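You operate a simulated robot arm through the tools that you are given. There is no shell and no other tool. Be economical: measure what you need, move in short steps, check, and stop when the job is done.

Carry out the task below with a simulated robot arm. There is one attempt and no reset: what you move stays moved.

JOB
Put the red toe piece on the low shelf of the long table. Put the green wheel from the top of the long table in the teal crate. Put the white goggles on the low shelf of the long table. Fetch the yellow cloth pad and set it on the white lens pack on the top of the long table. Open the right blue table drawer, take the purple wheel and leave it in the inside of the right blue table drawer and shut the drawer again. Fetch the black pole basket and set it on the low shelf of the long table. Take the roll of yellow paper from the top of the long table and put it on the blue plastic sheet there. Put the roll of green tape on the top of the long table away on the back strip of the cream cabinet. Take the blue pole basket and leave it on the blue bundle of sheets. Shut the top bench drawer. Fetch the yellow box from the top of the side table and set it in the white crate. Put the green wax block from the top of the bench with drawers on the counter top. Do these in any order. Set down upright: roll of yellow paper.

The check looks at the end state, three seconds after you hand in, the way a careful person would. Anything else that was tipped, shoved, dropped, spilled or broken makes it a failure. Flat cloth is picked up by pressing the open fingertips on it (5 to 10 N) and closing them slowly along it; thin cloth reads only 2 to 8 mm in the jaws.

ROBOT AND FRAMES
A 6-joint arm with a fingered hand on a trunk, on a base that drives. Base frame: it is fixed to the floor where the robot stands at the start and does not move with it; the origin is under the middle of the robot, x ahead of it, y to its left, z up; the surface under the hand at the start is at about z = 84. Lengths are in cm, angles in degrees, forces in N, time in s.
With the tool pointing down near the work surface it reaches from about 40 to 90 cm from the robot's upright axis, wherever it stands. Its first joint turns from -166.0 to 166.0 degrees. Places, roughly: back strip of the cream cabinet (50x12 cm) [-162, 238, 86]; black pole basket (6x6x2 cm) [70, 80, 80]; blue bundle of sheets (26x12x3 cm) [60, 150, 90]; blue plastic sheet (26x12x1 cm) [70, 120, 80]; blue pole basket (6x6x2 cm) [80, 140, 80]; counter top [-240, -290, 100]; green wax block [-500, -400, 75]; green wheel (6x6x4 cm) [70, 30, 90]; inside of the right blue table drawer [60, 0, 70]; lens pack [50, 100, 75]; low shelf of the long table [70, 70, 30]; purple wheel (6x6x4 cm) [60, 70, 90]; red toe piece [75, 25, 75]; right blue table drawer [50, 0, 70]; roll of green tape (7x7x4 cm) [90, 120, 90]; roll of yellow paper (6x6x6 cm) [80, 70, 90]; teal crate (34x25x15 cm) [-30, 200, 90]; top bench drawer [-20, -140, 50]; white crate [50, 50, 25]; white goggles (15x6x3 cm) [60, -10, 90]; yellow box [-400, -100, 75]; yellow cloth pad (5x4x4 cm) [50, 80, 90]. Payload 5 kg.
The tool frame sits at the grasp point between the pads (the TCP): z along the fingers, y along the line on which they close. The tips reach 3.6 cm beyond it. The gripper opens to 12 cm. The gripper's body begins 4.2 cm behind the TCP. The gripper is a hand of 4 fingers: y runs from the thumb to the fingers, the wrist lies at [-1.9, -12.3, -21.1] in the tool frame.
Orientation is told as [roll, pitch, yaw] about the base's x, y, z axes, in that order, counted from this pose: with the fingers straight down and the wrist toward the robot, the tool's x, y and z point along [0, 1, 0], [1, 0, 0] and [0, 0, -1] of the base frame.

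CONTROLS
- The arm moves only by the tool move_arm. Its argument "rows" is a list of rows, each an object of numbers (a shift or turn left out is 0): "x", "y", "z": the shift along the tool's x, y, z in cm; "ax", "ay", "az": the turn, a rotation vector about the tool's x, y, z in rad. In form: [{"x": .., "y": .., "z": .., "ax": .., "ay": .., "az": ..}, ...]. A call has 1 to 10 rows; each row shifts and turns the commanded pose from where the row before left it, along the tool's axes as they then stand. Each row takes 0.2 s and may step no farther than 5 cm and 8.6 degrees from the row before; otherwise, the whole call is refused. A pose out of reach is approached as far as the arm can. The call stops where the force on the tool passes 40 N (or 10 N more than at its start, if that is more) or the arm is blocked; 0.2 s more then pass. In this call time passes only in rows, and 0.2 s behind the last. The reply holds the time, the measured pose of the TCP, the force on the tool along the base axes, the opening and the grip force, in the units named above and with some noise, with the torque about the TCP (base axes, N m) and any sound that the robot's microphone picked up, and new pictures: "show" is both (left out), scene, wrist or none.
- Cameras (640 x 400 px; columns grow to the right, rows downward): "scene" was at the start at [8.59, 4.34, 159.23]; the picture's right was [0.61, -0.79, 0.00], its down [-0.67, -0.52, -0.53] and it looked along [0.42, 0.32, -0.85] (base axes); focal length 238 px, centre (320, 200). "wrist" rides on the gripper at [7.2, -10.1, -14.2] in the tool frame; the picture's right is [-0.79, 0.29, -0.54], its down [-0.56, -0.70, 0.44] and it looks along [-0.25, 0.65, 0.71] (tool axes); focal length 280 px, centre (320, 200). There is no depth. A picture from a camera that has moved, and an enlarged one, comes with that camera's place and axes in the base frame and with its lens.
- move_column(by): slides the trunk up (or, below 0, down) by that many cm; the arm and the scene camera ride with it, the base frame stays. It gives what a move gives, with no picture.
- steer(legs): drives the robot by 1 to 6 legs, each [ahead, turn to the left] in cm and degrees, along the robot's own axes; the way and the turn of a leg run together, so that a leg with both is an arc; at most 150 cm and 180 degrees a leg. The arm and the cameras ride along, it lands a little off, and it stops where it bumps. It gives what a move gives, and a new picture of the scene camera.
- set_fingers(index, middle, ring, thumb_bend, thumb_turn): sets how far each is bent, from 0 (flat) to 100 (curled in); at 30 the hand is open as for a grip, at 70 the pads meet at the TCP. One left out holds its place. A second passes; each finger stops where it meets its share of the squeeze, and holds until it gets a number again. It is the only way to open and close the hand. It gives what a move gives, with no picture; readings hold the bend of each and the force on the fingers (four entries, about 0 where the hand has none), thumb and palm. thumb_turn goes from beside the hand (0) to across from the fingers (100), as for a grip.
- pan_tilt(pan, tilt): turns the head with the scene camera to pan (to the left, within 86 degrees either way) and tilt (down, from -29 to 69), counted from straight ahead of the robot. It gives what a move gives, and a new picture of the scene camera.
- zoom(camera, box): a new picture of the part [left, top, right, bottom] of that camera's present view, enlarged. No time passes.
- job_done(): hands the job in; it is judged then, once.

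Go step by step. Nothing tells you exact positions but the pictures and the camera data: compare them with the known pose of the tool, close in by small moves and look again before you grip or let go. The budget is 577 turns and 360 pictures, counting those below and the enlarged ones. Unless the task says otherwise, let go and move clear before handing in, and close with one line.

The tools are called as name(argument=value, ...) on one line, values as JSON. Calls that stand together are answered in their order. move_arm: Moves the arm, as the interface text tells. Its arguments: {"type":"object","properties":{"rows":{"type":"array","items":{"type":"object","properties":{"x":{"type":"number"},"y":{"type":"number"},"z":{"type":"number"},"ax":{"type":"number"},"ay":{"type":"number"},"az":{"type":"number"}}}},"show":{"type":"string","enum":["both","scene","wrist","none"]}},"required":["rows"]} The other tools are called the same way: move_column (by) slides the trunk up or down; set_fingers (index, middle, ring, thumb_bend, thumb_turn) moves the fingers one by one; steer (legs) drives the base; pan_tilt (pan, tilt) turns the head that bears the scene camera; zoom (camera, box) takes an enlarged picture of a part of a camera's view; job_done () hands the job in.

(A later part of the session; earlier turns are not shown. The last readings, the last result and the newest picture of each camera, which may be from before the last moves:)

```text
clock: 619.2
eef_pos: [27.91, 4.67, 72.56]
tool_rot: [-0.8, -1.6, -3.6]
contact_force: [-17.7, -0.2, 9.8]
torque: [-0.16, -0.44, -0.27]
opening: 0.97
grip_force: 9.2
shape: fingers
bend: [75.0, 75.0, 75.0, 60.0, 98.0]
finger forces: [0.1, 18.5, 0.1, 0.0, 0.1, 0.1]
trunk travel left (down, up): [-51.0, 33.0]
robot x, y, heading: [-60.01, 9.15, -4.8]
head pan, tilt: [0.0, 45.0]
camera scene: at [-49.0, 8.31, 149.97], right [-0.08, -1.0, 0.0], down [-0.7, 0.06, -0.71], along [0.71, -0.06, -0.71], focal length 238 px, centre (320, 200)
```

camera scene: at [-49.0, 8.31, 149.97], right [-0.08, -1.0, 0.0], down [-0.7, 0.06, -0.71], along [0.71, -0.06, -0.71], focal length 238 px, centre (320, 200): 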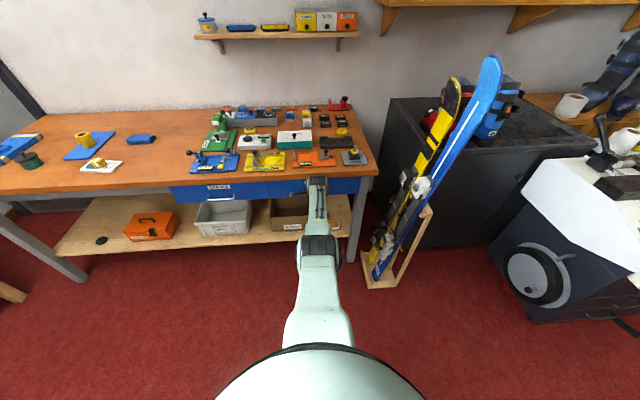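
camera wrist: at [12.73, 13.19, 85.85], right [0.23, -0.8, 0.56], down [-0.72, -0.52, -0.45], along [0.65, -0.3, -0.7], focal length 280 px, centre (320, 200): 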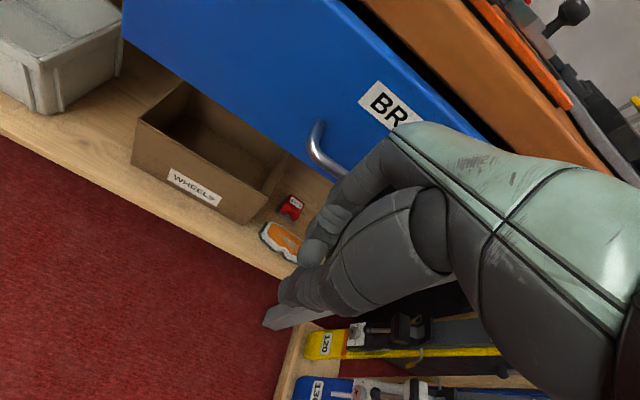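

The resistance tells it has reached its stop. I withdraw and inspect.

move_arm(rows=[{"y": -4}, {"y": -4.5}, {"y": -4.5}, {"y": -4.5}, {"y": -4.5}, {"y": -4.5}, {"x": -4}, {"x": -4}, {"x": -4}], show="none")

zoom(camera="scene", box=[160, 150, 400, 260])

```text
clock: 621.2
eef_pos: [0.89, -5.38, 71.31]
tool_rot: [-0.7, -1.3, -3.5]
contact_force: [-0.2, 0.0, -0.2]
torque: [0.04, 0.0, -0.01]
opening: 0.93
grip_force: 0.0
shape: fingers
bend: [75.0, 75.0, 75.0, 60.0, 98.0]
finger forces: [0.0, 0.0, 0.0, 0.0, 0.0, 0.0]
trunk travel left (down, up): [-51.0, 33.0]
robot x, y, heading: [-60.23, 9.45, -4.8]
head pan, tilt: [0.0, 45.0]
```

```text
2.67 times, centred on (280, 205) of scene
camera zoom: at [-48.58, 8.17, 149.92], right [-0.08, -1.0, 0.0], down [-0.7, 0.06, -0.71], along [0.7, -0.06, -0.71], focal length 634 px, centre (427, 187)
```

zoom: 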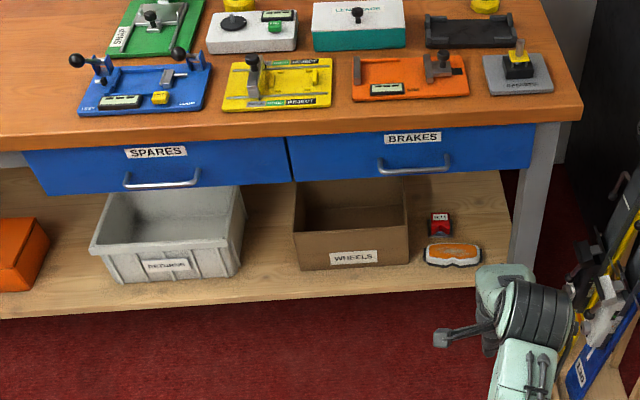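

Drawer is shut flush; the white crate (RETURNS) stands empty on the shelf. Now the yellow box: I raise the arm and drive to the side table.

move_column(by=32)

steer(legs=[[0, -170], [120, 0], [0, 27], [97, 0], [0, -32]])

```text
clock: 624.4
eef_pos: [0.97, -5.31, 103.31]
tool_rot: [-0.8, -1.3, -3.5]
contact_force: [0.3, -0.3, -0.1]
torque: [0.02, 0.01, -0.01]
opening: 0.92
grip_force: 0.0
shape: fingers
bend: [75.0, 75.0, 75.0, 60.0, 98.0]
finger forces: [0.0, 0.0, 0.0, 0.1, 0.0, 0.0]
trunk travel left (down, up): [-83.0, 1.0]
robot x, y, heading: [-60.28, 9.1, -4.6]
head pan, tilt: [0.0, 45.0]
```

```text
clock: 648.1
eef_pos: [-328.15, -39.67, 103.44]
tool_rot: [-0.8, -1.4, 179.5]
contact_force: [-0.3, 1.1, 0.5]
torque: [-0.01, -0.02, 0.0]
opening: 0.93
grip_force: 0.0
shape: fingers
bend: [75.0, 75.0, 75.0, 60.0, 98.0]
finger forces: [0.1, 0.0, 0.0, 0.1, 0.0, 0.0]
trunk travel left (down, up): [-83.0, 1.0]
robot x, y, heading: [-266.51, -51.08, 178.3]
head pan, tilt: [0.0, 45.0]
camera scene: at [-277.71, -50.5, 181.92], right [0.03, 1.0, 0.0], down [0.71, -0.02, -0.71], along [-0.71, 0.02, -0.71], focal length 238 px, centre (320, 200)
```

scene: 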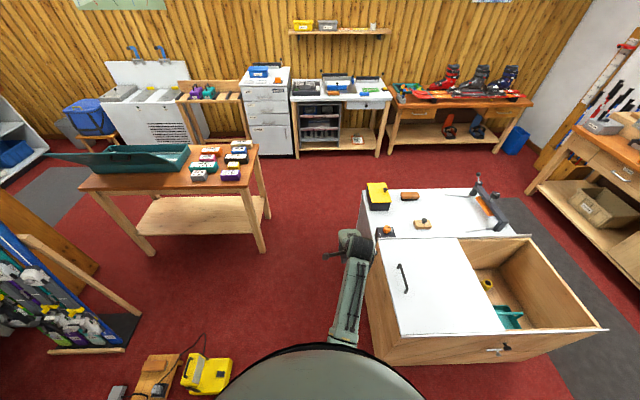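

steer(legs=[[0, 3.2], [136, 0], [0, 88]])

pan_tilt(pan=0, tilt=60)

```text
clock: 660.5
eef_pos: [-410.17, -115.06, 103.35]
tool_rot: [-0.8, -1.4, -88.5]
contact_force: [-0.3, -0.1, 0.3]
torque: [0.04, -0.01, 0.03]
opening: 0.91
grip_force: 0.1
shape: fingers
bend: [75.0, 75.0, 75.0, 60.0, 98.0]
finger forces: [0.0, 0.0, 0.0, 0.1, 0.0, 0.0]
trunk travel left (down, up): [-83.0, 1.0]
robot x, y, heading: [-401.12, -53.39, -89.9]
head pan, tilt: [0.0, 45.0]
camera scene: at [-400.84, -64.26, 181.92], right [-1.0, 0.0, 0.0], down [0.0, 0.71, -0.71], along [0.0, -0.71, -0.71], focal length 238 px, centre (320, 200)
```

scene: 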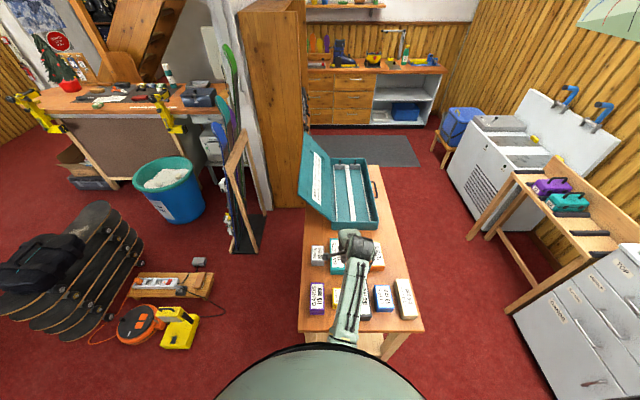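

```text
clock: 661.2
eef_pos: [-410.24, -115.0, 103.38]
tool_rot: [-0.8, -1.3, -88.4]
contact_force: [-1.7, 1.1, -0.2]
torque: [-0.01, 0.04, -0.02]
opening: 0.96
grip_force: 0.1
shape: fingers
bend: [75.0, 75.0, 75.0, 60.0, 98.0]
finger forces: [0.1, 0.0, 0.1, 0.0, 0.0, 0.0]
trunk travel left (down, up): [-83.0, 1.0]
robot x, y, heading: [-400.74, -53.45, -89.8]
head pan, tilt: [0.0, 60.0]
camera scene: at [-400.84, -62.8, 179.98], right [-1.0, 0.0, 0.0], down [0.0, 0.87, -0.5], along [0.0, -0.5, -0.87], focal length 238 px, centre (320, 200)
```

scene: 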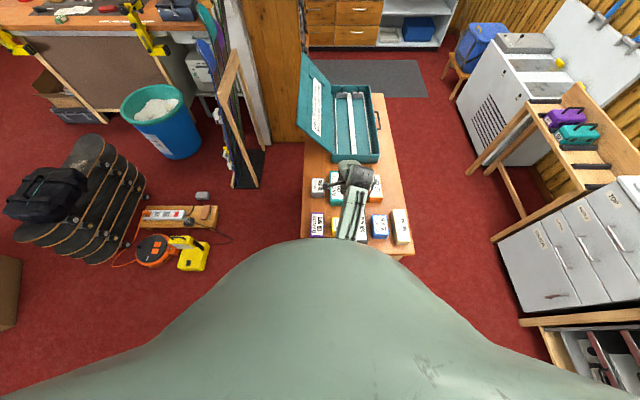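

set_fingers(index=40, middle=40, ring=40, thumb_bend=40)

move_arm(rows=[{"y": -3}, {"y": -3}], show="wrist")

```text
clock: 662.2
eef_pos: [-410.06, -115.06, 103.48]
tool_rot: [-0.8, -1.3, -88.5]
contact_force: [-0.5, -0.5, -0.5]
torque: [0.03, 0.02, 0.03]
opening: 9.37
grip_force: 0.0
shape: fingers
bend: [40.0, 40.0, 40.0, 40.0, 98.0]
finger forces: [0.0, 0.0, 0.1, 0.1, 0.0, 0.0]
trunk travel left (down, up): [-83.0, 1.0]
robot x, y, heading: [-400.87, -53.64, -90.0]
head pan, tilt: [0.0, 60.0]
```

```text
clock: 662.8
eef_pos: [-410.38, -108.99, 103.48]
tool_rot: [-0.9, -1.4, -88.5]
contact_force: [0.3, -0.2, 1.1]
torque: [-0.03, 0.02, 0.0]
opening: 9.39
grip_force: 0.0
shape: fingers
bend: [40.0, 40.0, 40.0, 40.0, 98.0]
finger forces: [0.1, 0.0, 0.0, 0.1, 0.1, 0.0]
trunk travel left (down, up): [-83.0, 1.0]
robot x, y, heading: [-400.78, -53.27, -89.8]
head pan, tilt: [0.0, 60.0]
camera wrist: at [-403.08, -98.29, 117.47], right [-0.77, -0.3, 0.56], down [-0.58, 0.67, -0.45], along [-0.24, -0.68, -0.69], focal length 280 px, centre (320, 200)
```

wrist: 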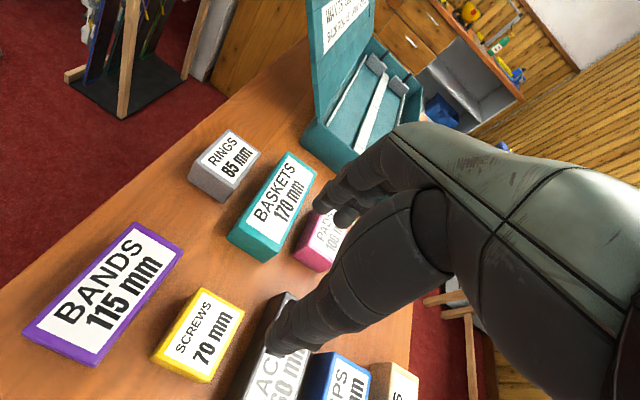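

Yellow box (SCREWS 70 mm): x −412…−405.6, y −110…−101.5. I open wider, centre over it, and descend part way.

set_fingers(index=33, middle=33, ring=33, thumb_bend=33)

move_arm(rows=[{"x": 1.5, "y": -3.2}, {"z": 4.5}, {"z": 4.5}], show="wrist")

```text
clock: 663.8
eef_pos: [-410.37, -109.14, 103.45]
tool_rot: [-0.8, -1.4, -88.4]
contact_force: [0.3, -0.9, -1.1]
torque: [0.03, -0.01, 0.0]
opening: 11.43
grip_force: 0.0
shape: fingers
bend: [33.0, 33.0, 33.0, 33.0, 98.0]
finger forces: [0.0, 0.0, 0.0, 0.0, 0.1, 0.1]
trunk travel left (down, up): [-83.0, 1.0]
robot x, y, heading: [-400.73, -53.39, -89.7]
head pan, tilt: [0.0, 60.0]
```

```text
clock: 664.6
eef_pos: [-409.06, -106.17, 94.12]
tool_rot: [-0.8, -1.2, -88.6]
contact_force: [-0.1, -0.4, -0.3]
torque: [0.04, -0.01, 0.01]
opening: 11.47
grip_force: 0.0
shape: fingers
bend: [33.0, 33.0, 33.0, 33.0, 98.0]
finger forces: [0.0, 0.0, 0.1, 0.1, 0.0, 0.0]
trunk travel left (down, up): [-83.0, 1.0]
robot x, y, heading: [-401.0, -53.22, -89.9]
head pan, tilt: [0.0, 60.0]
camera wrist: at [-401.81, -95.56, 107.98], right [-0.77, -0.3, 0.56], down [-0.58, 0.68, -0.45], along [-0.24, -0.68, -0.7], focal length 280 px, centre (320, 200)
```

wrist: 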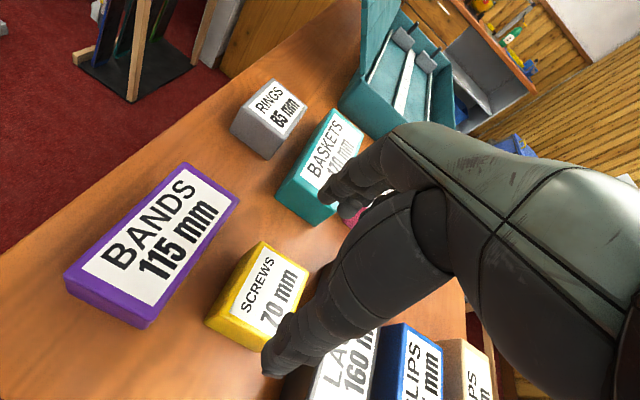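

Box top is at z ≈ 86, centre (−408.4,−104.9). I recentre and descend.

move_arm(rows=[{"x": 0.7, "y": -1.2, "z": 2}, {"z": 2}, {"z": 2}], show="wrist")

```text
clock: 665.4
eef_pos: [-408.35, -105.12, 88.03]
tool_rot: [-0.8, -1.3, -88.6]
contact_force: [-0.6, 0.3, 0.4]
torque: [0.01, -0.03, 0.0]
opening: 11.45
grip_force: 0.0
shape: fingers
bend: [33.0, 33.0, 33.0, 33.0, 98.0]
finger forces: [0.0, 0.0, 0.1, 0.0, 0.0, 0.0]
trunk travel left (down, up): [-83.0, 1.0]
robot x, y, heading: [-400.93, -52.91, -89.6]
head pan, tilt: [0.0, 60.0]
camera wrist: at [-401.18, -94.35, 101.94], right [-0.77, -0.3, 0.56], down [-0.58, 0.67, -0.45], along [-0.24, -0.68, -0.7], focal length 280 px, centre (320, 200)
```

wrist: 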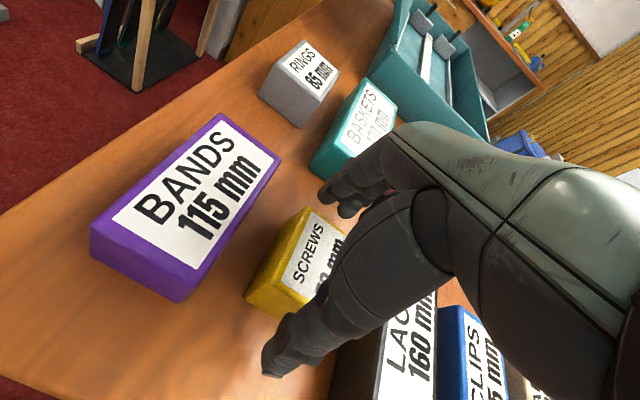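

move_arm(rows=[{"z": 1}], show="none")

move_arm(rows=[{"z": 1}], show="none")

set_fingers(index=58, middle=58, ring=58, thumb_bend=58)

move_arm(rows=[{"z": -2}, {"z": -4}], show="wrist")

```text
clock: 665.8
eef_pos: [-408.58, -105.03, 87.11]
tool_rot: [-0.8, -1.3, -88.4]
contact_force: [-0.2, -0.5, -0.2]
torque: [-0.02, 0.0, 0.02]
opening: 11.46
grip_force: 0.1
shape: fingers
bend: [33.0, 33.0, 33.0, 33.0, 98.0]
finger forces: [0.1, 0.1, 0.1, 0.0, 0.0, 0.0]
trunk travel left (down, up): [-83.0, 1.0]
robot x, y, heading: [-401.21, -53.1, -89.9]
head pan, tilt: [0.0, 60.0]
```

```text
clock: 666.2
eef_pos: [-408.53, -104.97, 86.06]
tool_rot: [-0.7, -1.3, -88.5]
contact_force: [0.1, -0.1, -0.2]
torque: [-0.02, 0.03, 0.0]
opening: 11.49
grip_force: 0.0
shape: fingers
bend: [33.0, 33.0, 33.0, 33.0, 98.0]
finger forces: [0.0, 0.0, 0.0, 0.0, 0.1, 0.0]
trunk travel left (down, up): [-83.0, 1.0]
robot x, y, heading: [-401.27, -53.04, -89.6]
head pan, tilt: [0.0, 60.0]
```

```text
clock: 667.2
eef_pos: [-408.52, -104.97, 86.21]
tool_rot: [-0.9, -1.3, -88.5]
contact_force: [-0.4, -2.6, 4.1]
torque: [-0.29, 0.08, 0.01]
opening: 7.09
grip_force: 18.8
shape: fingers
bend: [49.0, 52.0, 56.0, 49.0, 97.0]
finger forces: [10.4, 10.1, 1.4, 0.0, 16.4, 0.0]
trunk travel left (down, up): [-83.0, 1.0]
robot x, y, heading: [-401.05, -53.11, -89.5]
head pan, tilt: [0.0, 60.0]
```

```text
clock: 667.8
eef_pos: [-408.24, -105.08, 91.9]
tool_rot: [-0.7, -1.1, -88.5]
contact_force: [-0.3, -0.4, -1.1]
torque: [-0.04, 0.01, -0.01]
opening: 7.09
grip_force: 17.1
shape: fingers
bend: [49.0, 52.0, 56.0, 49.0, 97.0]
finger forces: [10.0, 6.0, 1.5, 0.0, 16.8, 0.1]
trunk travel left (down, up): [-83.0, 1.0]
robot x, y, heading: [-401.14, -53.5, -89.6]
head pan, tilt: [0.0, 60.0]
camera wrist: at [-401.09, -94.39, 105.83], right [-0.77, -0.3, 0.56], down [-0.58, 0.68, -0.45], along [-0.24, -0.67, -0.7], focal length 280 px, centre (320, 200)
```

wrist: 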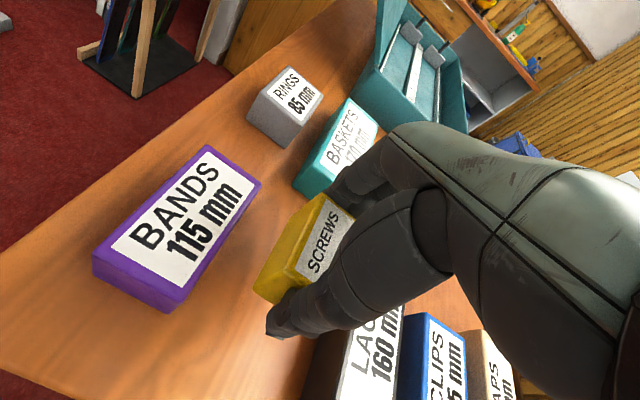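

Yellow box held. I raise it and drive back to the long table, in front of the white crate.

move_arm(rows=[{"z": -4.5}, {"z": -4.5}, {"z": -4}], show="none")

steer(legs=[[0, 89.5], [139, 0], [0, 31], [97, 0]])

```text
clock: 668.6
eef_pos: [-408.13, -104.43, 105.06]
tool_rot: [-0.8, -1.2, -88.6]
contact_force: [-0.3, -0.9, -0.6]
torque: [-0.01, 0.03, -0.01]
opening: 7.11
grip_force: 17.0
shape: fingers
bend: [49.0, 52.0, 56.0, 49.0, 97.0]
finger forces: [9.9, 6.1, 1.4, 0.0, 16.6, 0.0]
trunk travel left (down, up): [-83.0, 1.0]
robot x, y, heading: [-400.95, -53.07, -89.7]
head pan, tilt: [0.0, 60.0]
```

```text
clock: 687.8
eef_pos: [-127.73, 12.06, 105.18]
tool_rot: [-0.7, -1.3, 31.5]
contact_force: [0.0, -0.3, -1.4]
torque: [0.02, 0.02, 0.01]
opening: 7.05
grip_force: 16.4
shape: fingers
bend: [49.0, 52.0, 56.0, 49.0, 97.0]
finger forces: [9.4, 5.8, 1.4, 0.0, 15.7, 0.0]
trunk travel left (down, up): [-83.0, 1.0]
robot x, y, heading: [-175.42, -6.89, 30.2]
head pan, tilt: [0.0, 60.0]
camera scene: at [-167.18, -2.37, 179.98], right [0.5, -0.86, 0.0], down [-0.75, -0.44, -0.5], along [0.43, 0.25, -0.87], focal length 238 px, centre (320, 200)
```

scene: 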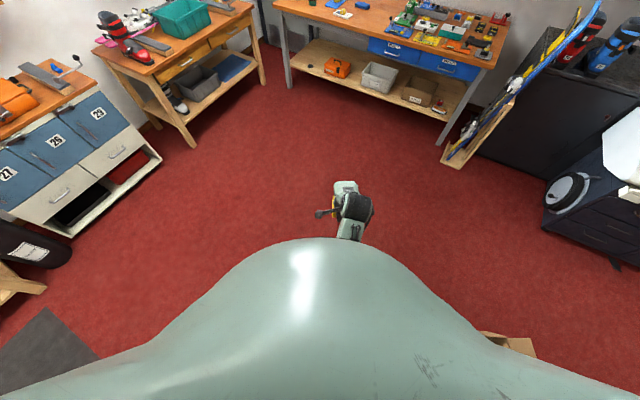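

steer(legs=[[0, -4.2], [148, 0], [0, -26]])

pan_tilt(pan=0, tilt=45)

```text
clock: 698.0
eef_pos: [8.9, 54.33, 105.14]
tool_rot: [-0.8, -1.3, 2.8]
contact_force: [-0.1, 0.3, -1.3]
torque: [0.0, 0.04, 0.0]
opening: 7.03
grip_force: 16.2
shape: fingers
bend: [49.0, 52.0, 56.0, 49.0, 97.0]
finger forces: [9.2, 5.7, 1.4, 0.1, 15.5, 0.0]
trunk travel left (down, up): [-83.0, 1.0]
robot x, y, heading: [-42.0, 60.33, 1.4]
head pan, tilt: [0.0, 60.0]
camera scene: at [-32.56, 60.7, 179.98], right [0.03, -1.0, 0.0], down [-0.87, -0.02, -0.5], along [0.5, 0.01, -0.87], focal length 238 px, centre (320, 200)
```

scene: 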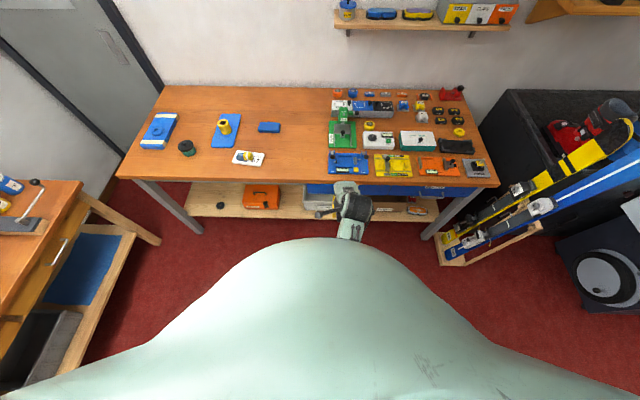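

```text
clock: 698.7
eef_pos: [9.02, 54.48, 105.1]
tool_rot: [-0.8, -1.1, 2.8]
contact_force: [0.5, 0.3, -2.3]
torque: [0.03, -0.01, 0.0]
opening: 7.04
grip_force: 15.8
shape: fingers
bend: [49.0, 52.0, 56.0, 49.0, 97.0]
finger forces: [9.3, 5.7, 1.4, 0.0, 15.6, 0.0]
trunk travel left (down, up): [-83.0, 1.0]
robot x, y, heading: [-42.14, 60.5, 1.9]
head pan, tilt: [0.0, 45.0]
camera scene: at [-31.09, 60.71, 181.92], right [0.03, -1.0, 0.0], down [-0.71, -0.02, -0.71], along [0.71, 0.02, -0.71], focal length 238 px, centre (320, 200)
```

scene: 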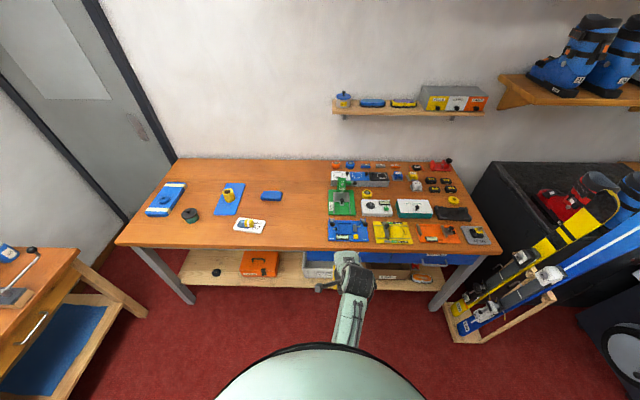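

move_column(by=-38)

move_column(by=-22)

pan_tilt(pan=0, tilt=35)

```text
clock: 702.4
eef_pos: [8.96, 54.39, 67.17]
tool_rot: [-0.8, -1.3, 2.8]
contact_force: [-0.1, 0.3, -0.9]
torque: [0.01, -0.01, 0.02]
opening: 7.03
grip_force: 15.6
shape: fingers
bend: [49.0, 52.0, 56.0, 49.0, 97.0]
finger forces: [9.3, 5.7, 1.4, 0.1, 15.5, 0.1]
trunk travel left (down, up): [-45.0, 39.0]
robot x, y, heading: [-42.15, 60.5, 1.7]
head pan, tilt: [0.0, 45.0]
```

```text
clock: 704.7
eef_pos: [8.87, 54.5, 45.16]
tool_rot: [-0.8, -1.2, 2.7]
contact_force: [-0.7, 0.1, -1.1]
torque: [-0.01, 0.01, 0.02]
opening: 7.03
grip_force: 16.0
shape: fingers
bend: [49.0, 52.0, 56.0, 49.0, 97.0]
finger forces: [9.3, 5.7, 1.4, 0.0, 15.4, 0.0]
trunk travel left (down, up): [-23.0, 61.0]
robot x, y, heading: [-41.86, 60.35, 1.8]
head pan, tilt: [0.0, 45.0]
```

```text
clock: 705.5
eef_pos: [8.92, 54.3, 45.04]
tool_rot: [-0.9, -1.2, 2.8]
contact_force: [-0.1, 0.4, -1.8]
torque: [0.01, 0.01, -0.01]
opening: 7.06
grip_force: 16.1
shape: fingers
bend: [49.0, 52.0, 56.0, 49.0, 97.0]
finger forces: [9.2, 5.6, 1.5, 0.0, 15.5, 0.1]
trunk travel left (down, up): [-23.0, 61.0]
robot x, y, heading: [-42.29, 60.6, 1.7]
head pan, tilt: [0.0, 35.0]
camera scene: at [-30.42, 60.75, 123.4], right [0.03, -1.0, 0.0], down [-0.57, -0.02, -0.82], along [0.82, 0.02, -0.57], focal length 238 px, centre (320, 200)
```

scene: 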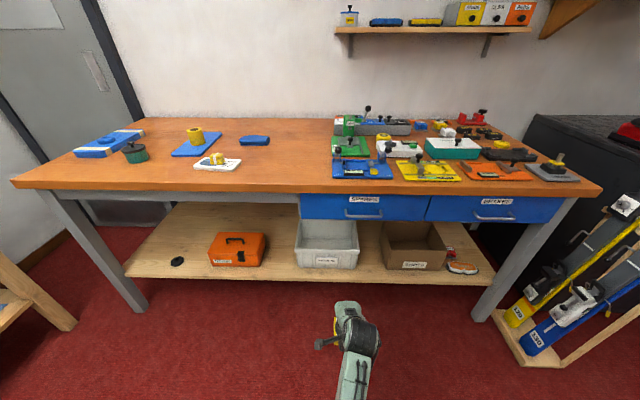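

Crate centre ≈ (57,59), rim z ≈ 43. I move before the shelf, pitch the hand ~35° so the wrist stays low under the drawer, and look.

move_arm(rows=[{"x": 2, "y": 3.5, "z": -2.5}, {"x": 2, "y": 3.5, "z": -2.5}, {"y": 4}, {"ax": -0.149}, {"ax": -0.149}, {"ax": -0.149}, {"ax": -0.149}, {"z": 0.01}], show="both")

```text
clock: 707.2
eef_pos: [19.68, 59.04, 50.23]
tool_rot: [-1.0, -35.5, 3.3]
contact_force: [0.0, 0.5, -1.0]
torque: [0.02, -0.01, 0.0]
opening: 7.01
grip_force: 16.2
shape: fingers
bend: [50.0, 52.0, 56.0, 49.0, 97.0]
finger forces: [9.1, 5.7, 1.4, 0.0, 15.9, 0.0]
trunk travel left (down, up): [-23.0, 61.0]
robot x, y, heading: [-42.56, 60.12, 1.6]
head pan, tilt: [0.0, 35.0]
camera scene: at [-30.41, 60.75, 123.4], right [0.03, -1.0, 0.0], down [-0.57, -0.02, -0.82], along [0.82, 0.02, -0.57], focal length 238 px, centre (320, 200)
camera wrist: at [2.95, 65.57, 55.89], right [-0.04, -0.78, 0.62], down [-0.28, -0.58, -0.76], along [0.96, -0.21, -0.2], focal length 280 px, centre (320, 200)
```

scene: 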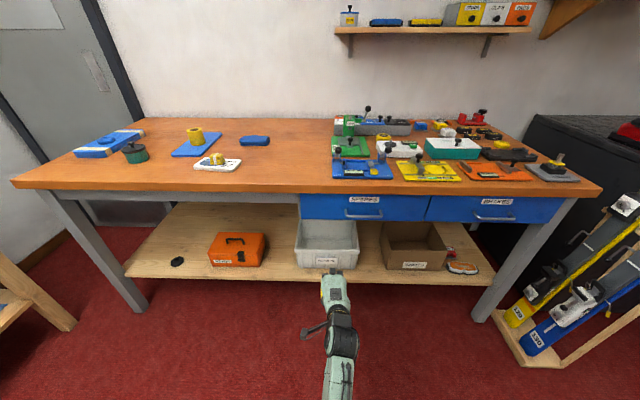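
wrist: 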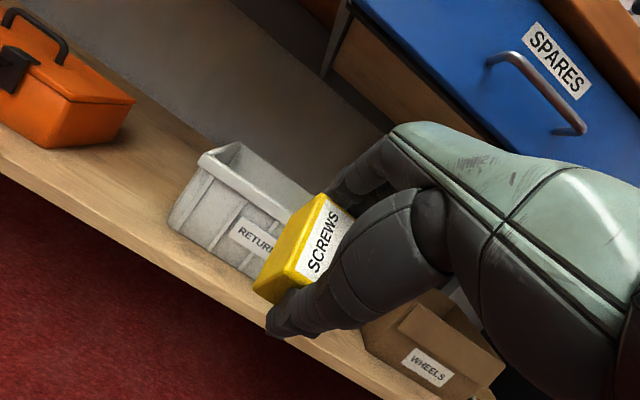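

move_arm(rows=[{"y": 1.5, "z": -2.0}, {"y": 3.8, "z": 2.7, "x": -0.25}, {"y": 3.8, "z": 2.7, "x": -0.25}, {"y": 3.8, "z": 2.7, "x": -0.25}, {"y": 3.8, "z": 2.7, "x": -0.25}, {"z": 0.01}], show="both")

```text
clock: 708.6
eef_pos: [38.49, 58.89, 52.94]
tool_rot: [-0.9, -35.5, 3.3]
contact_force: [-1.0, 0.5, -1.0]
torque: [-0.01, 0.01, 0.06]
opening: 7.02
grip_force: 16.1
shape: fingers
bend: [50.0, 52.0, 56.0, 49.0, 97.0]
finger forces: [9.2, 5.6, 1.3, 0.0, 15.9, 0.0]
trunk travel left (down, up): [-23.0, 61.0]
robot x, y, heading: [-42.12, 60.27, 1.9]
head pan, tilt: [0.0, 35.0]
camera scene: at [-30.42, 60.75, 123.41], right [0.03, -1.0, 0.0], down [-0.57, -0.02, -0.82], along [0.82, 0.02, -0.57], focal length 238 px, centre (320, 200)
camera wrist: at [21.72, 65.51, 58.42], right [-0.04, -0.78, 0.62], down [-0.29, -0.58, -0.76], along [0.96, -0.21, -0.2], focal length 280 px, centre (320, 200)
```

scene: 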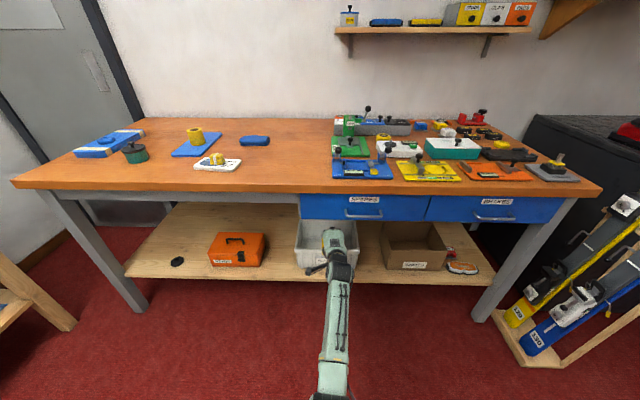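
wrist: 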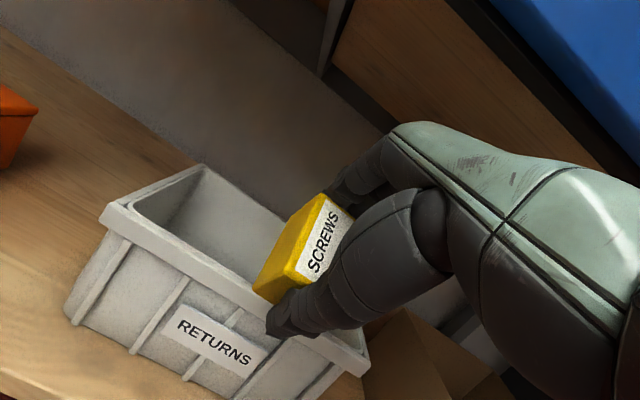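

move_arm(rows=[{"y": 3.7, "z": 2.6, "x": -0.25}, {"y": 3.7, "z": 2.6, "x": -0.25}, {"y": 3.7, "z": 2.6, "x": -0.25}, {"y": 3.7, "z": 2.6, "x": -0.25}, {"z": 0.01}], show="both")

```text
clock: 709.9
eef_pos: [55.06, 58.91, 53.03]
tool_rot: [-0.9, -35.6, 3.2]
contact_force: [-0.1, 0.8, -1.2]
torque: [-0.03, -0.02, -0.01]
opening: 7.02
grip_force: 17.0
shape: fingers
bend: [50.0, 53.0, 57.0, 50.0, 97.0]
finger forces: [9.3, 5.7, 1.3, 0.0, 16.1, 0.1]
out of reach, approached as far as the arm can: row 4
trunk travel left (down, up): [-23.0, 61.0]
robot x, y, heading: [-42.27, 60.12, 1.5]
head pan, tilt: [0.0, 35.0]
camera scene: at [-30.31, 60.78, 123.45], right [0.03, -1.0, 0.0], down [-0.57, -0.02, -0.82], along [0.82, 0.02, -0.57], focal length 238 px, centre (320, 200)
camera wrist: at [38.2, 65.47, 58.58], right [-0.04, -0.78, 0.62], down [-0.29, -0.58, -0.76], along [0.96, -0.21, -0.2], focal length 280 px, centre (320, 200)
```

scene: 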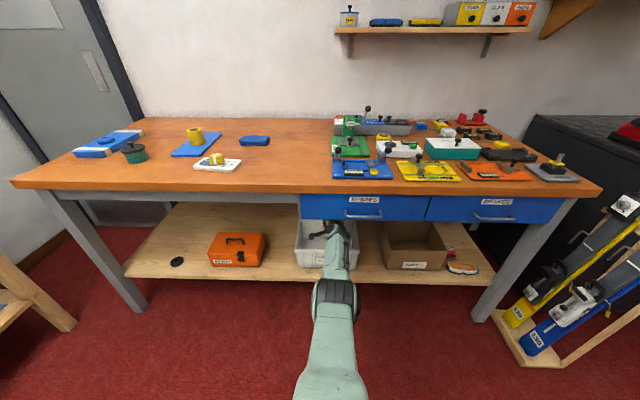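
wrist: 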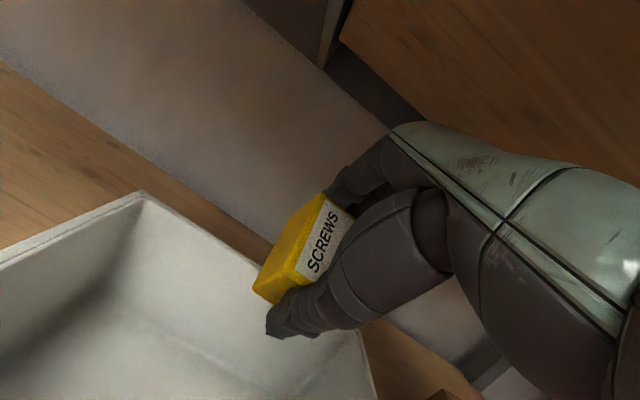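

At the reach limit; I pull the arm back 9 cm and roll the robot 10 cm forward to regain reach.

move_arm(rows=[{"y": -3.7, "z": -2.6}, {"y": -3.7, "z": -2.6}, {"z": 0.01}], show="none")

steer(legs=[[10, 0]])

move_column(by=-7)

move_arm(rows=[{"z": 0.01}], show="wrist")

```text
clock: 710.6
eef_pos: [45.65, 58.67, 52.64]
tool_rot: [-0.9, -35.2, 3.4]
contact_force: [0.7, -0.5, -1.2]
torque: [0.02, 0.07, 0.0]
opening: 7.0
grip_force: 16.0
shape: fingers
bend: [50.0, 53.0, 57.0, 50.0, 97.0]
finger forces: [9.7, 5.5, 1.1, 0.0, 15.3, 0.0]
trunk travel left (down, up): [-23.0, 61.0]
robot x, y, heading: [-42.49, 60.29, 1.6]
head pan, tilt: [0.0, 35.0]
```

```text
clock: 711.9
eef_pos: [55.97, 58.85, 52.74]
tool_rot: [-1.0, -35.3, 3.2]
contact_force: [0.7, 0.4, -1.6]
torque: [0.0, 0.03, 0.02]
opening: 6.98
grip_force: 15.5
shape: fingers
bend: [50.0, 53.0, 57.0, 50.0, 97.0]
finger forces: [9.5, 5.3, 1.0, 0.1, 15.3, 0.1]
trunk travel left (down, up): [-23.0, 61.0]
robot x, y, heading: [-32.35, 60.69, 1.4]
head pan, tilt: [0.0, 35.0]
camera scene: at [-20.2, 61.0, 123.39], right [0.03, -1.0, 0.0], down [-0.57, -0.01, -0.82], along [0.82, 0.02, -0.57], focal length 238 px, centre (320, 200)
```

scene: 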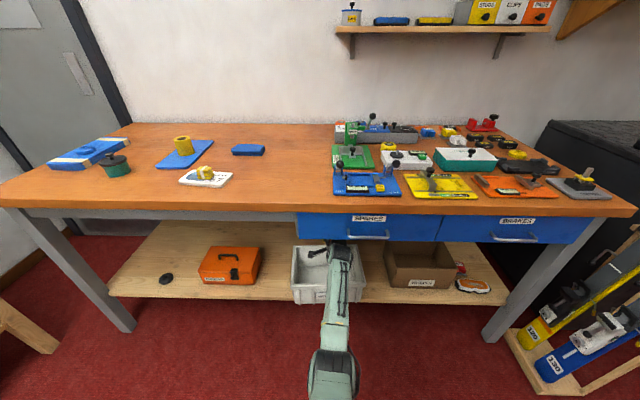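

```text
clock: 712.9
eef_pos: [56.06, 58.84, 46.25]
tool_rot: [-1.0, -35.8, 3.3]
contact_force: [-3.7, 0.9, 12.4]
torque: [-0.04, -0.09, 0.02]
opening: 6.97
grip_force: 16.6
shape: fingers
bend: [50.0, 53.0, 57.0, 50.0, 97.0]
finger forces: [10.9, 6.6, 1.1, 0.0, 14.2, 0.0]
trunk travel left (down, up): [-16.0, 68.0]
robot x, y, heading: [-32.2, 60.58, 1.7]
head pan, tilt: [0.0, 35.0]
```

```text
clock: 713.3
eef_pos: [55.89, 58.93, 46.31]
tool_rot: [-1.0, -35.8, 3.3]
contact_force: [-4.1, 1.1, 15.9]
torque: [-0.02, -0.12, -0.04]
opening: 6.98
grip_force: 16.1
shape: fingers
bend: [49.0, 52.0, 57.0, 51.0, 97.0]
finger forces: [11.7, 6.9, 1.0, 0.0, 13.6, 0.0]
trunk travel left (down, up): [-16.0, 68.0]
robot x, y, heading: [-31.9, 60.37, 1.7]
head pan, tilt: [0.0, 35.0]
camera wrist: at [39.06, 65.39, 51.74], right [-0.05, -0.78, 0.62], down [-0.28, -0.58, -0.76], along [0.96, -0.21, -0.19], focal length 280 px, centre (320, 200)
```

wrist: 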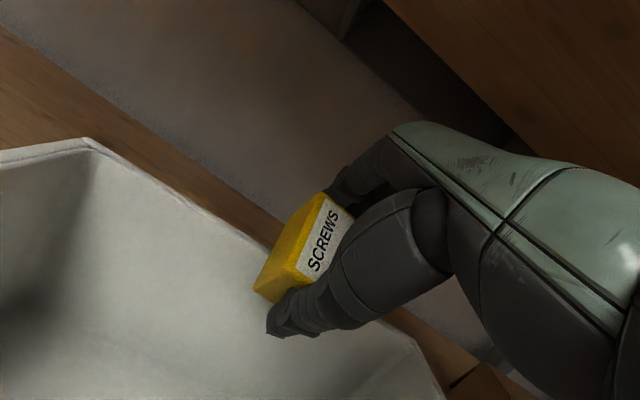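

The box is resting on the crate's far rim (crate spans x ≈ 43–59, so its centre is 51). I raise and move back 7 cm.

move_column(by=5)

move_arm(rows=[{"y": -3.0, "z": -2.1}, {"y": -3.0, "z": -2.1}, {"z": 0.01}], show="both")

zoom(camera="scene", box=[270, 220, 390, 320])

```text
clock: 714.2
eef_pos: [55.94, 58.84, 50.65]
tool_rot: [-0.9, -35.3, 3.3]
contact_force: [0.4, -0.3, -1.7]
torque: [0.0, 0.03, -0.02]
opening: 7.0
grip_force: 16.0
shape: fingers
bend: [49.0, 53.0, 57.0, 50.0, 97.0]
finger forces: [9.6, 5.5, 1.0, 0.1, 15.5, 0.1]
trunk travel left (down, up): [-21.0, 63.0]
robot x, y, heading: [-31.99, 60.75, 1.4]
head pan, tilt: [0.0, 35.0]
```

```text
clock: 715.0
eef_pos: [48.41, 58.47, 50.68]
tool_rot: [-0.9, -35.5, 3.3]
contact_force: [1.0, 0.4, -0.9]
torque: [-0.02, 0.02, -0.01]
opening: 7.0
grip_force: 16.4
shape: fingers
bend: [50.0, 53.0, 57.0, 50.0, 97.0]
finger forces: [9.7, 5.6, 1.1, 0.2, 15.6, 0.0]
trunk travel left (down, up): [-21.0, 63.0]
robot x, y, heading: [-31.88, 60.56, 1.5]
head pan, tilt: [0.0, 35.0]
camera scene: at [-20.29, 61.0, 121.4], right [0.03, -1.0, 0.0], down [-0.57, -0.01, -0.82], along [0.82, 0.02, -0.57], focal length 238 px, centre (320, 200)
camera wrist: at [31.81, 65.02, 56.3], right [-0.04, -0.78, 0.62], down [-0.29, -0.58, -0.76], along [0.96, -0.21, -0.2], focal length 280 px, centre (320, 200)
```

scene: 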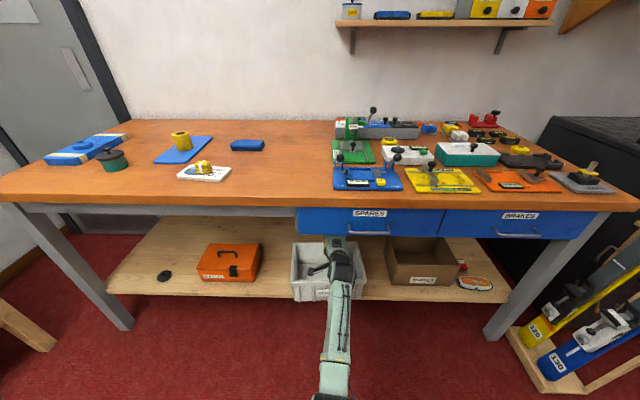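
wrist: 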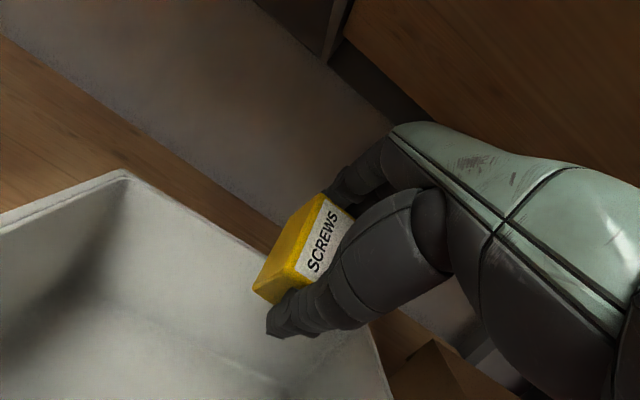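

```text
4.00 times, centred on (330, 270) of scene
camera zoom: at [-20.29, 61.0, 121.4], right [0.03, -1.0, 0.0], down [-0.57, -0.01, -0.82], along [0.82, 0.02, -0.57], focal length 950 px, centre (280, -80)
```

zoom: 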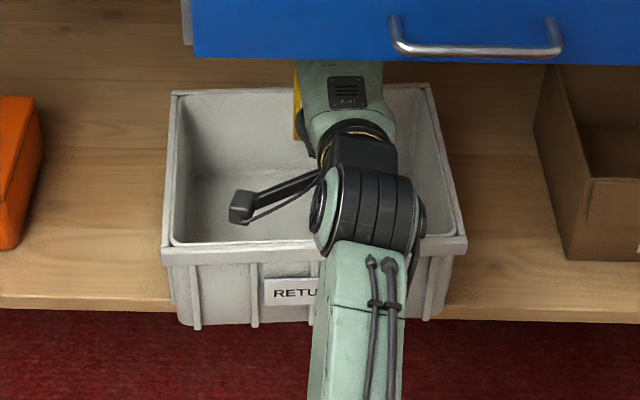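

move_column(by=-6)

move_column(by=-3)

move_arm(rows=[{"z": 0.01}], show="wrist")

```text
clock: 716.0
eef_pos: [48.56, 58.45, 44.62]
tool_rot: [-0.9, -35.4, 3.3]
contact_force: [0.3, 0.6, 0.1]
torque: [0.0, 0.02, -0.01]
opening: 6.99
grip_force: 15.6
shape: fingers
bend: [50.0, 53.0, 57.0, 50.0, 97.0]
finger forces: [9.6, 5.5, 1.0, 0.1, 15.5, 0.1]
trunk travel left (down, up): [-15.0, 69.0]
robot x, y, heading: [-32.17, 60.31, 1.6]
head pan, tilt: [0.0, 35.0]
```

```text
clock: 716.8
eef_pos: [48.51, 58.41, 41.78]
tool_rot: [-0.9, -35.4, 3.3]
contact_force: [0.4, 0.0, -1.3]
torque: [0.03, 0.0, 0.03]
opening: 6.97
grip_force: 16.3
shape: fingers
bend: [50.0, 53.0, 57.0, 50.0, 97.0]
finger forces: [9.7, 5.6, 1.0, 0.0, 15.6, 0.1]
trunk travel left (down, up): [-12.0, 72.0]
robot x, y, heading: [-32.38, 60.76, 1.7]
head pan, tilt: [0.0, 35.0]
```

```text
clock: 717.2
eef_pos: [48.62, 58.45, 41.68]
tool_rot: [-0.9, -35.4, 3.3]
contact_force: [0.4, -0.5, -2.1]
torque: [0.01, 0.0, -0.02]
opening: 7.02
grip_force: 15.8
shape: fingers
bend: [50.0, 53.0, 57.0, 50.0, 97.0]
finger forces: [9.6, 5.5, 1.0, 0.1, 15.5, 0.0]
trunk travel left (down, up): [-12.0, 72.0]
robot x, y, heading: [-32.3, 60.28, 1.6]
head pan, tilt: [0.0, 35.0]
camera wrist: at [31.81, 65.04, 47.28], right [-0.04, -0.78, 0.62], down [-0.29, -0.58, -0.76], along [0.96, -0.21, -0.2], focal length 280 px, centre (320, 200)
```

wrist: 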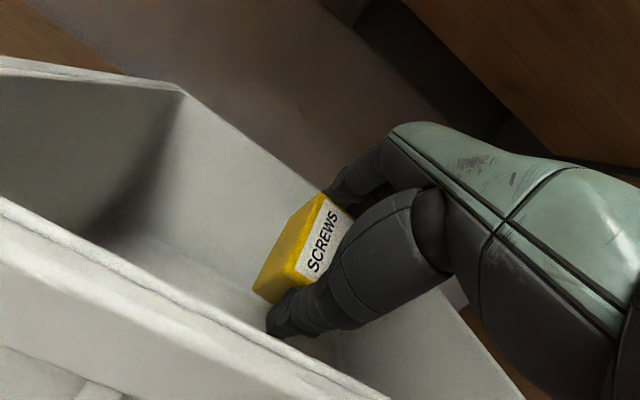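

move_arm(rows=[{"y": 1.5, "z": 1.0}, {"ax": 0.149}, {"ax": 0.149}, {"ax": 0.149}, {"z": 0.01}], show="wrist")

```text
clock: 718.4
eef_pos: [50.39, 58.54, 41.84]
tool_rot: [-0.8, -9.8, 2.8]
contact_force: [-0.2, 1.0, -1.3]
torque: [-0.01, -0.01, 0.03]
opening: 7.01
grip_force: 15.7
shape: fingers
bend: [50.0, 53.0, 57.0, 50.0, 97.0]
finger forces: [9.6, 5.6, 1.0, 0.0, 15.1, 0.0]
trunk travel left (down, up): [-12.0, 72.0]
robot x, y, heading: [-32.13, 60.56, 1.6]
head pan, tilt: [0.0, 35.0]
camera wrist: at [37.78, 65.43, 53.95], right [0.23, -0.77, 0.59], down [-0.59, -0.6, -0.55], along [0.78, -0.22, -0.59], focal length 280 px, centre (320, 200)
```

wrist: 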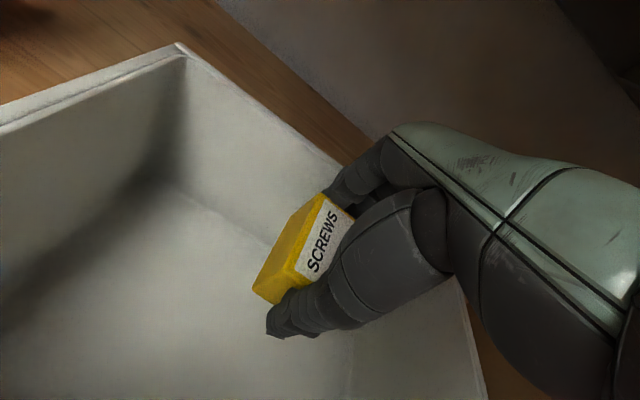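

move_column(by=-4)

move_column(by=-1.5)

move_column(by=-1)

```text
clock: 719.2
eef_pos: [50.5, 58.59, 37.79]
tool_rot: [-0.8, -9.8, 2.9]
contact_force: [0.5, -1.0, -2.0]
torque: [-0.01, -0.02, -0.01]
opening: 7.0
grip_force: 15.5
shape: fingers
bend: [50.0, 53.0, 57.0, 50.0, 97.0]
finger forces: [9.7, 5.5, 1.1, 0.0, 15.1, 0.0]
trunk travel left (down, up): [-8.0, 76.0]
robot x, y, heading: [-32.21, 60.58, 1.5]
head pan, tilt: [0.0, 35.0]
```

```text
clock: 719.9
eef_pos: [50.41, 58.59, 36.24]
tool_rot: [-0.8, -9.9, 3.0]
contact_force: [-0.1, 0.5, -1.5]
torque: [0.02, 0.01, -0.01]
opening: 6.97
grip_force: 15.3
shape: fingers
bend: [50.0, 53.0, 57.0, 50.0, 97.0]
finger forces: [9.6, 5.5, 1.0, 0.0, 15.1, 0.0]
trunk travel left (down, up): [-6.5, 77.5]
robot x, y, heading: [-32.23, 60.85, 1.3]
head pan, tilt: [0.0, 35.0]
```

```text
clock: 720.4
eef_pos: [50.47, 58.46, 35.36]
tool_rot: [-0.7, -9.8, 3.0]
contact_force: [0.0, 0.5, -0.8]
torque: [0.04, 0.0, -0.03]
opening: 7.0
grip_force: 15.8
shape: fingers
bend: [50.0, 53.0, 57.0, 50.0, 97.0]
finger forces: [9.7, 5.6, 0.9, 0.0, 15.0, 0.0]
trunk travel left (down, up): [-5.5, 78.5]
robot x, y, heading: [-32.31, 60.47, 1.3]
head pan, tilt: [0.0, 35.0]
```

move_arm(rows=[{"z": 0.6}], show="none")

move_arm(rows=[{"z": 0.6}], show="none")

move_arm(rows=[{"z": 0.6}], show="wrist")

```text
clock: 720.8
eef_pos: [50.51, 58.72, 34.65]
tool_rot: [-0.8, -9.8, 2.9]
contact_force: [0.3, 0.4, -1.2]
torque: [-0.01, 0.01, -0.02]
opening: 6.99
grip_force: 15.1
shape: fingers
bend: [50.0, 53.0, 57.0, 50.0, 97.0]
finger forces: [9.6, 5.5, 1.0, 0.0, 15.1, 0.1]
trunk travel left (down, up): [-5.5, 78.5]
robot x, y, heading: [-32.18, 60.76, 1.5]
head pan, tilt: [0.0, 35.0]
```

```text
clock: 721.2
eef_pos: [50.66, 58.68, 34.13]
tool_rot: [-0.7, -9.7, 2.9]
contact_force: [-0.4, -0.6, -1.2]
torque: [-0.01, 0.03, -0.01]
opening: 7.0
grip_force: 15.4
shape: fingers
bend: [50.0, 53.0, 57.0, 50.0, 97.0]
finger forces: [9.7, 5.6, 1.0, 0.0, 15.2, 0.0]
trunk travel left (down, up): [-5.5, 78.5]
robot x, y, heading: [-32.37, 60.46, 1.7]
head pan, tilt: [0.0, 35.0]
```

```text
clock: 721.6
eef_pos: [50.71, 58.69, 33.81]
tool_rot: [-0.8, -10.0, 2.9]
contact_force: [-2.4, -0.3, 7.3]
torque: [0.1, 0.49, 0.02]
opening: 7.0
grip_force: 19.0
shape: fingers
bend: [50.0, 53.0, 57.0, 50.0, 97.0]
finger forces: [9.2, 5.2, 0.9, 0.0, 22.6, 0.0]
trunk travel left (down, up): [-5.5, 78.5]
robot x, y, heading: [-32.38, 60.81, 1.5]
head pan, tilt: [0.0, 35.0]
camera wrist: at [38.02, 65.5, 45.97], right [0.23, -0.77, 0.59], down [-0.58, -0.6, -0.55], along [0.78, -0.22, -0.59], focal length 280 px, centre (320, 200)
```

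wrist: 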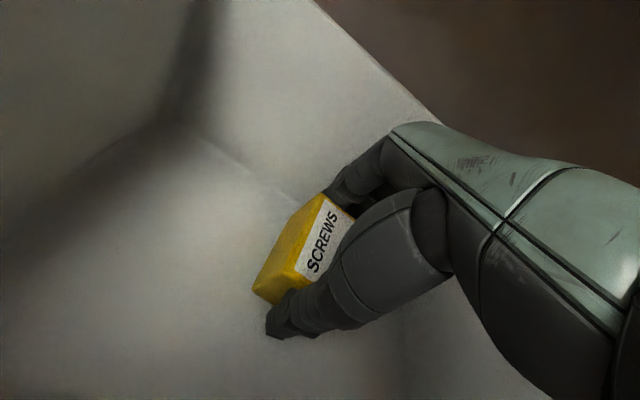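

Contact on the crate floor. I open gently and go out the way I came (rise inside, pitch, lift, back).

set_fingers(index=43, middle=43, ring=43, thumb_bend=43)

move_column(by=8)

move_arm(rows=[{"z": 0.01}], show="wrist")

```text
clock: 722.6
eef_pos: [50.83, 58.63, 33.77]
tool_rot: [-0.7, -9.9, 2.8]
contact_force: [-3.2, 1.3, 14.5]
torque: [0.23, 0.67, -0.2]
opening: 8.06
grip_force: 12.0
shape: fingers
bend: [43.0, 46.0, 43.0, 46.0, 97.0]
finger forces: [0.3, 6.9, 0.0, 0.0, 16.9, 0.0]
trunk travel left (down, up): [-5.5, 78.5]
robot x, y, heading: [-32.17, 60.76, 1.5]
head pan, tilt: [0.0, 35.0]
```

```text
clock: 723.8
eef_pos: [50.7, 58.72, 41.52]
tool_rot: [-0.8, -9.7, 2.9]
contact_force: [-1.9, 0.0, 0.1]
torque: [0.02, -0.04, -0.06]
opening: 8.52
grip_force: 1.0
shape: fingers
bend: [43.0, 44.0, 43.0, 43.0, 97.0]
finger forces: [0.0, 1.6, 0.0, 0.0, 0.0, 0.0]
trunk travel left (down, up): [-13.5, 70.5]
robot x, y, heading: [-31.93, 60.47, 1.5]
head pan, tilt: [0.0, 35.0]
```

```text
clock: 724.2
eef_pos: [50.66, 58.71, 41.57]
tool_rot: [-0.8, -9.8, 2.8]
contact_force: [-1.4, -0.3, -0.3]
torque: [0.0, 0.03, -0.03]
opening: 8.52
grip_force: 0.9
shape: fingers
bend: [43.0, 44.0, 43.0, 43.0, 97.0]
finger forces: [0.0, 1.1, 0.1, 0.1, 0.0, 0.1]
trunk travel left (down, up): [-13.5, 70.5]
robot x, y, heading: [-32.18, 60.43, 1.6]
head pan, tilt: [0.0, 35.0]
camera wrist: at [38.0, 65.51, 53.78], right [0.23, -0.77, 0.59], down [-0.59, -0.6, -0.55], along [0.78, -0.22, -0.59], focal length 280 px, centre (320, 200)
```

wrist: 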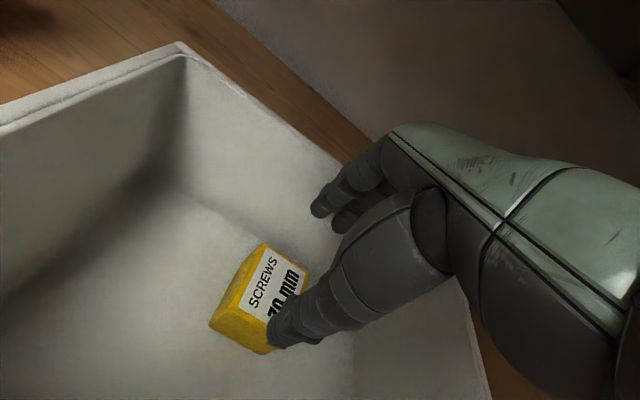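

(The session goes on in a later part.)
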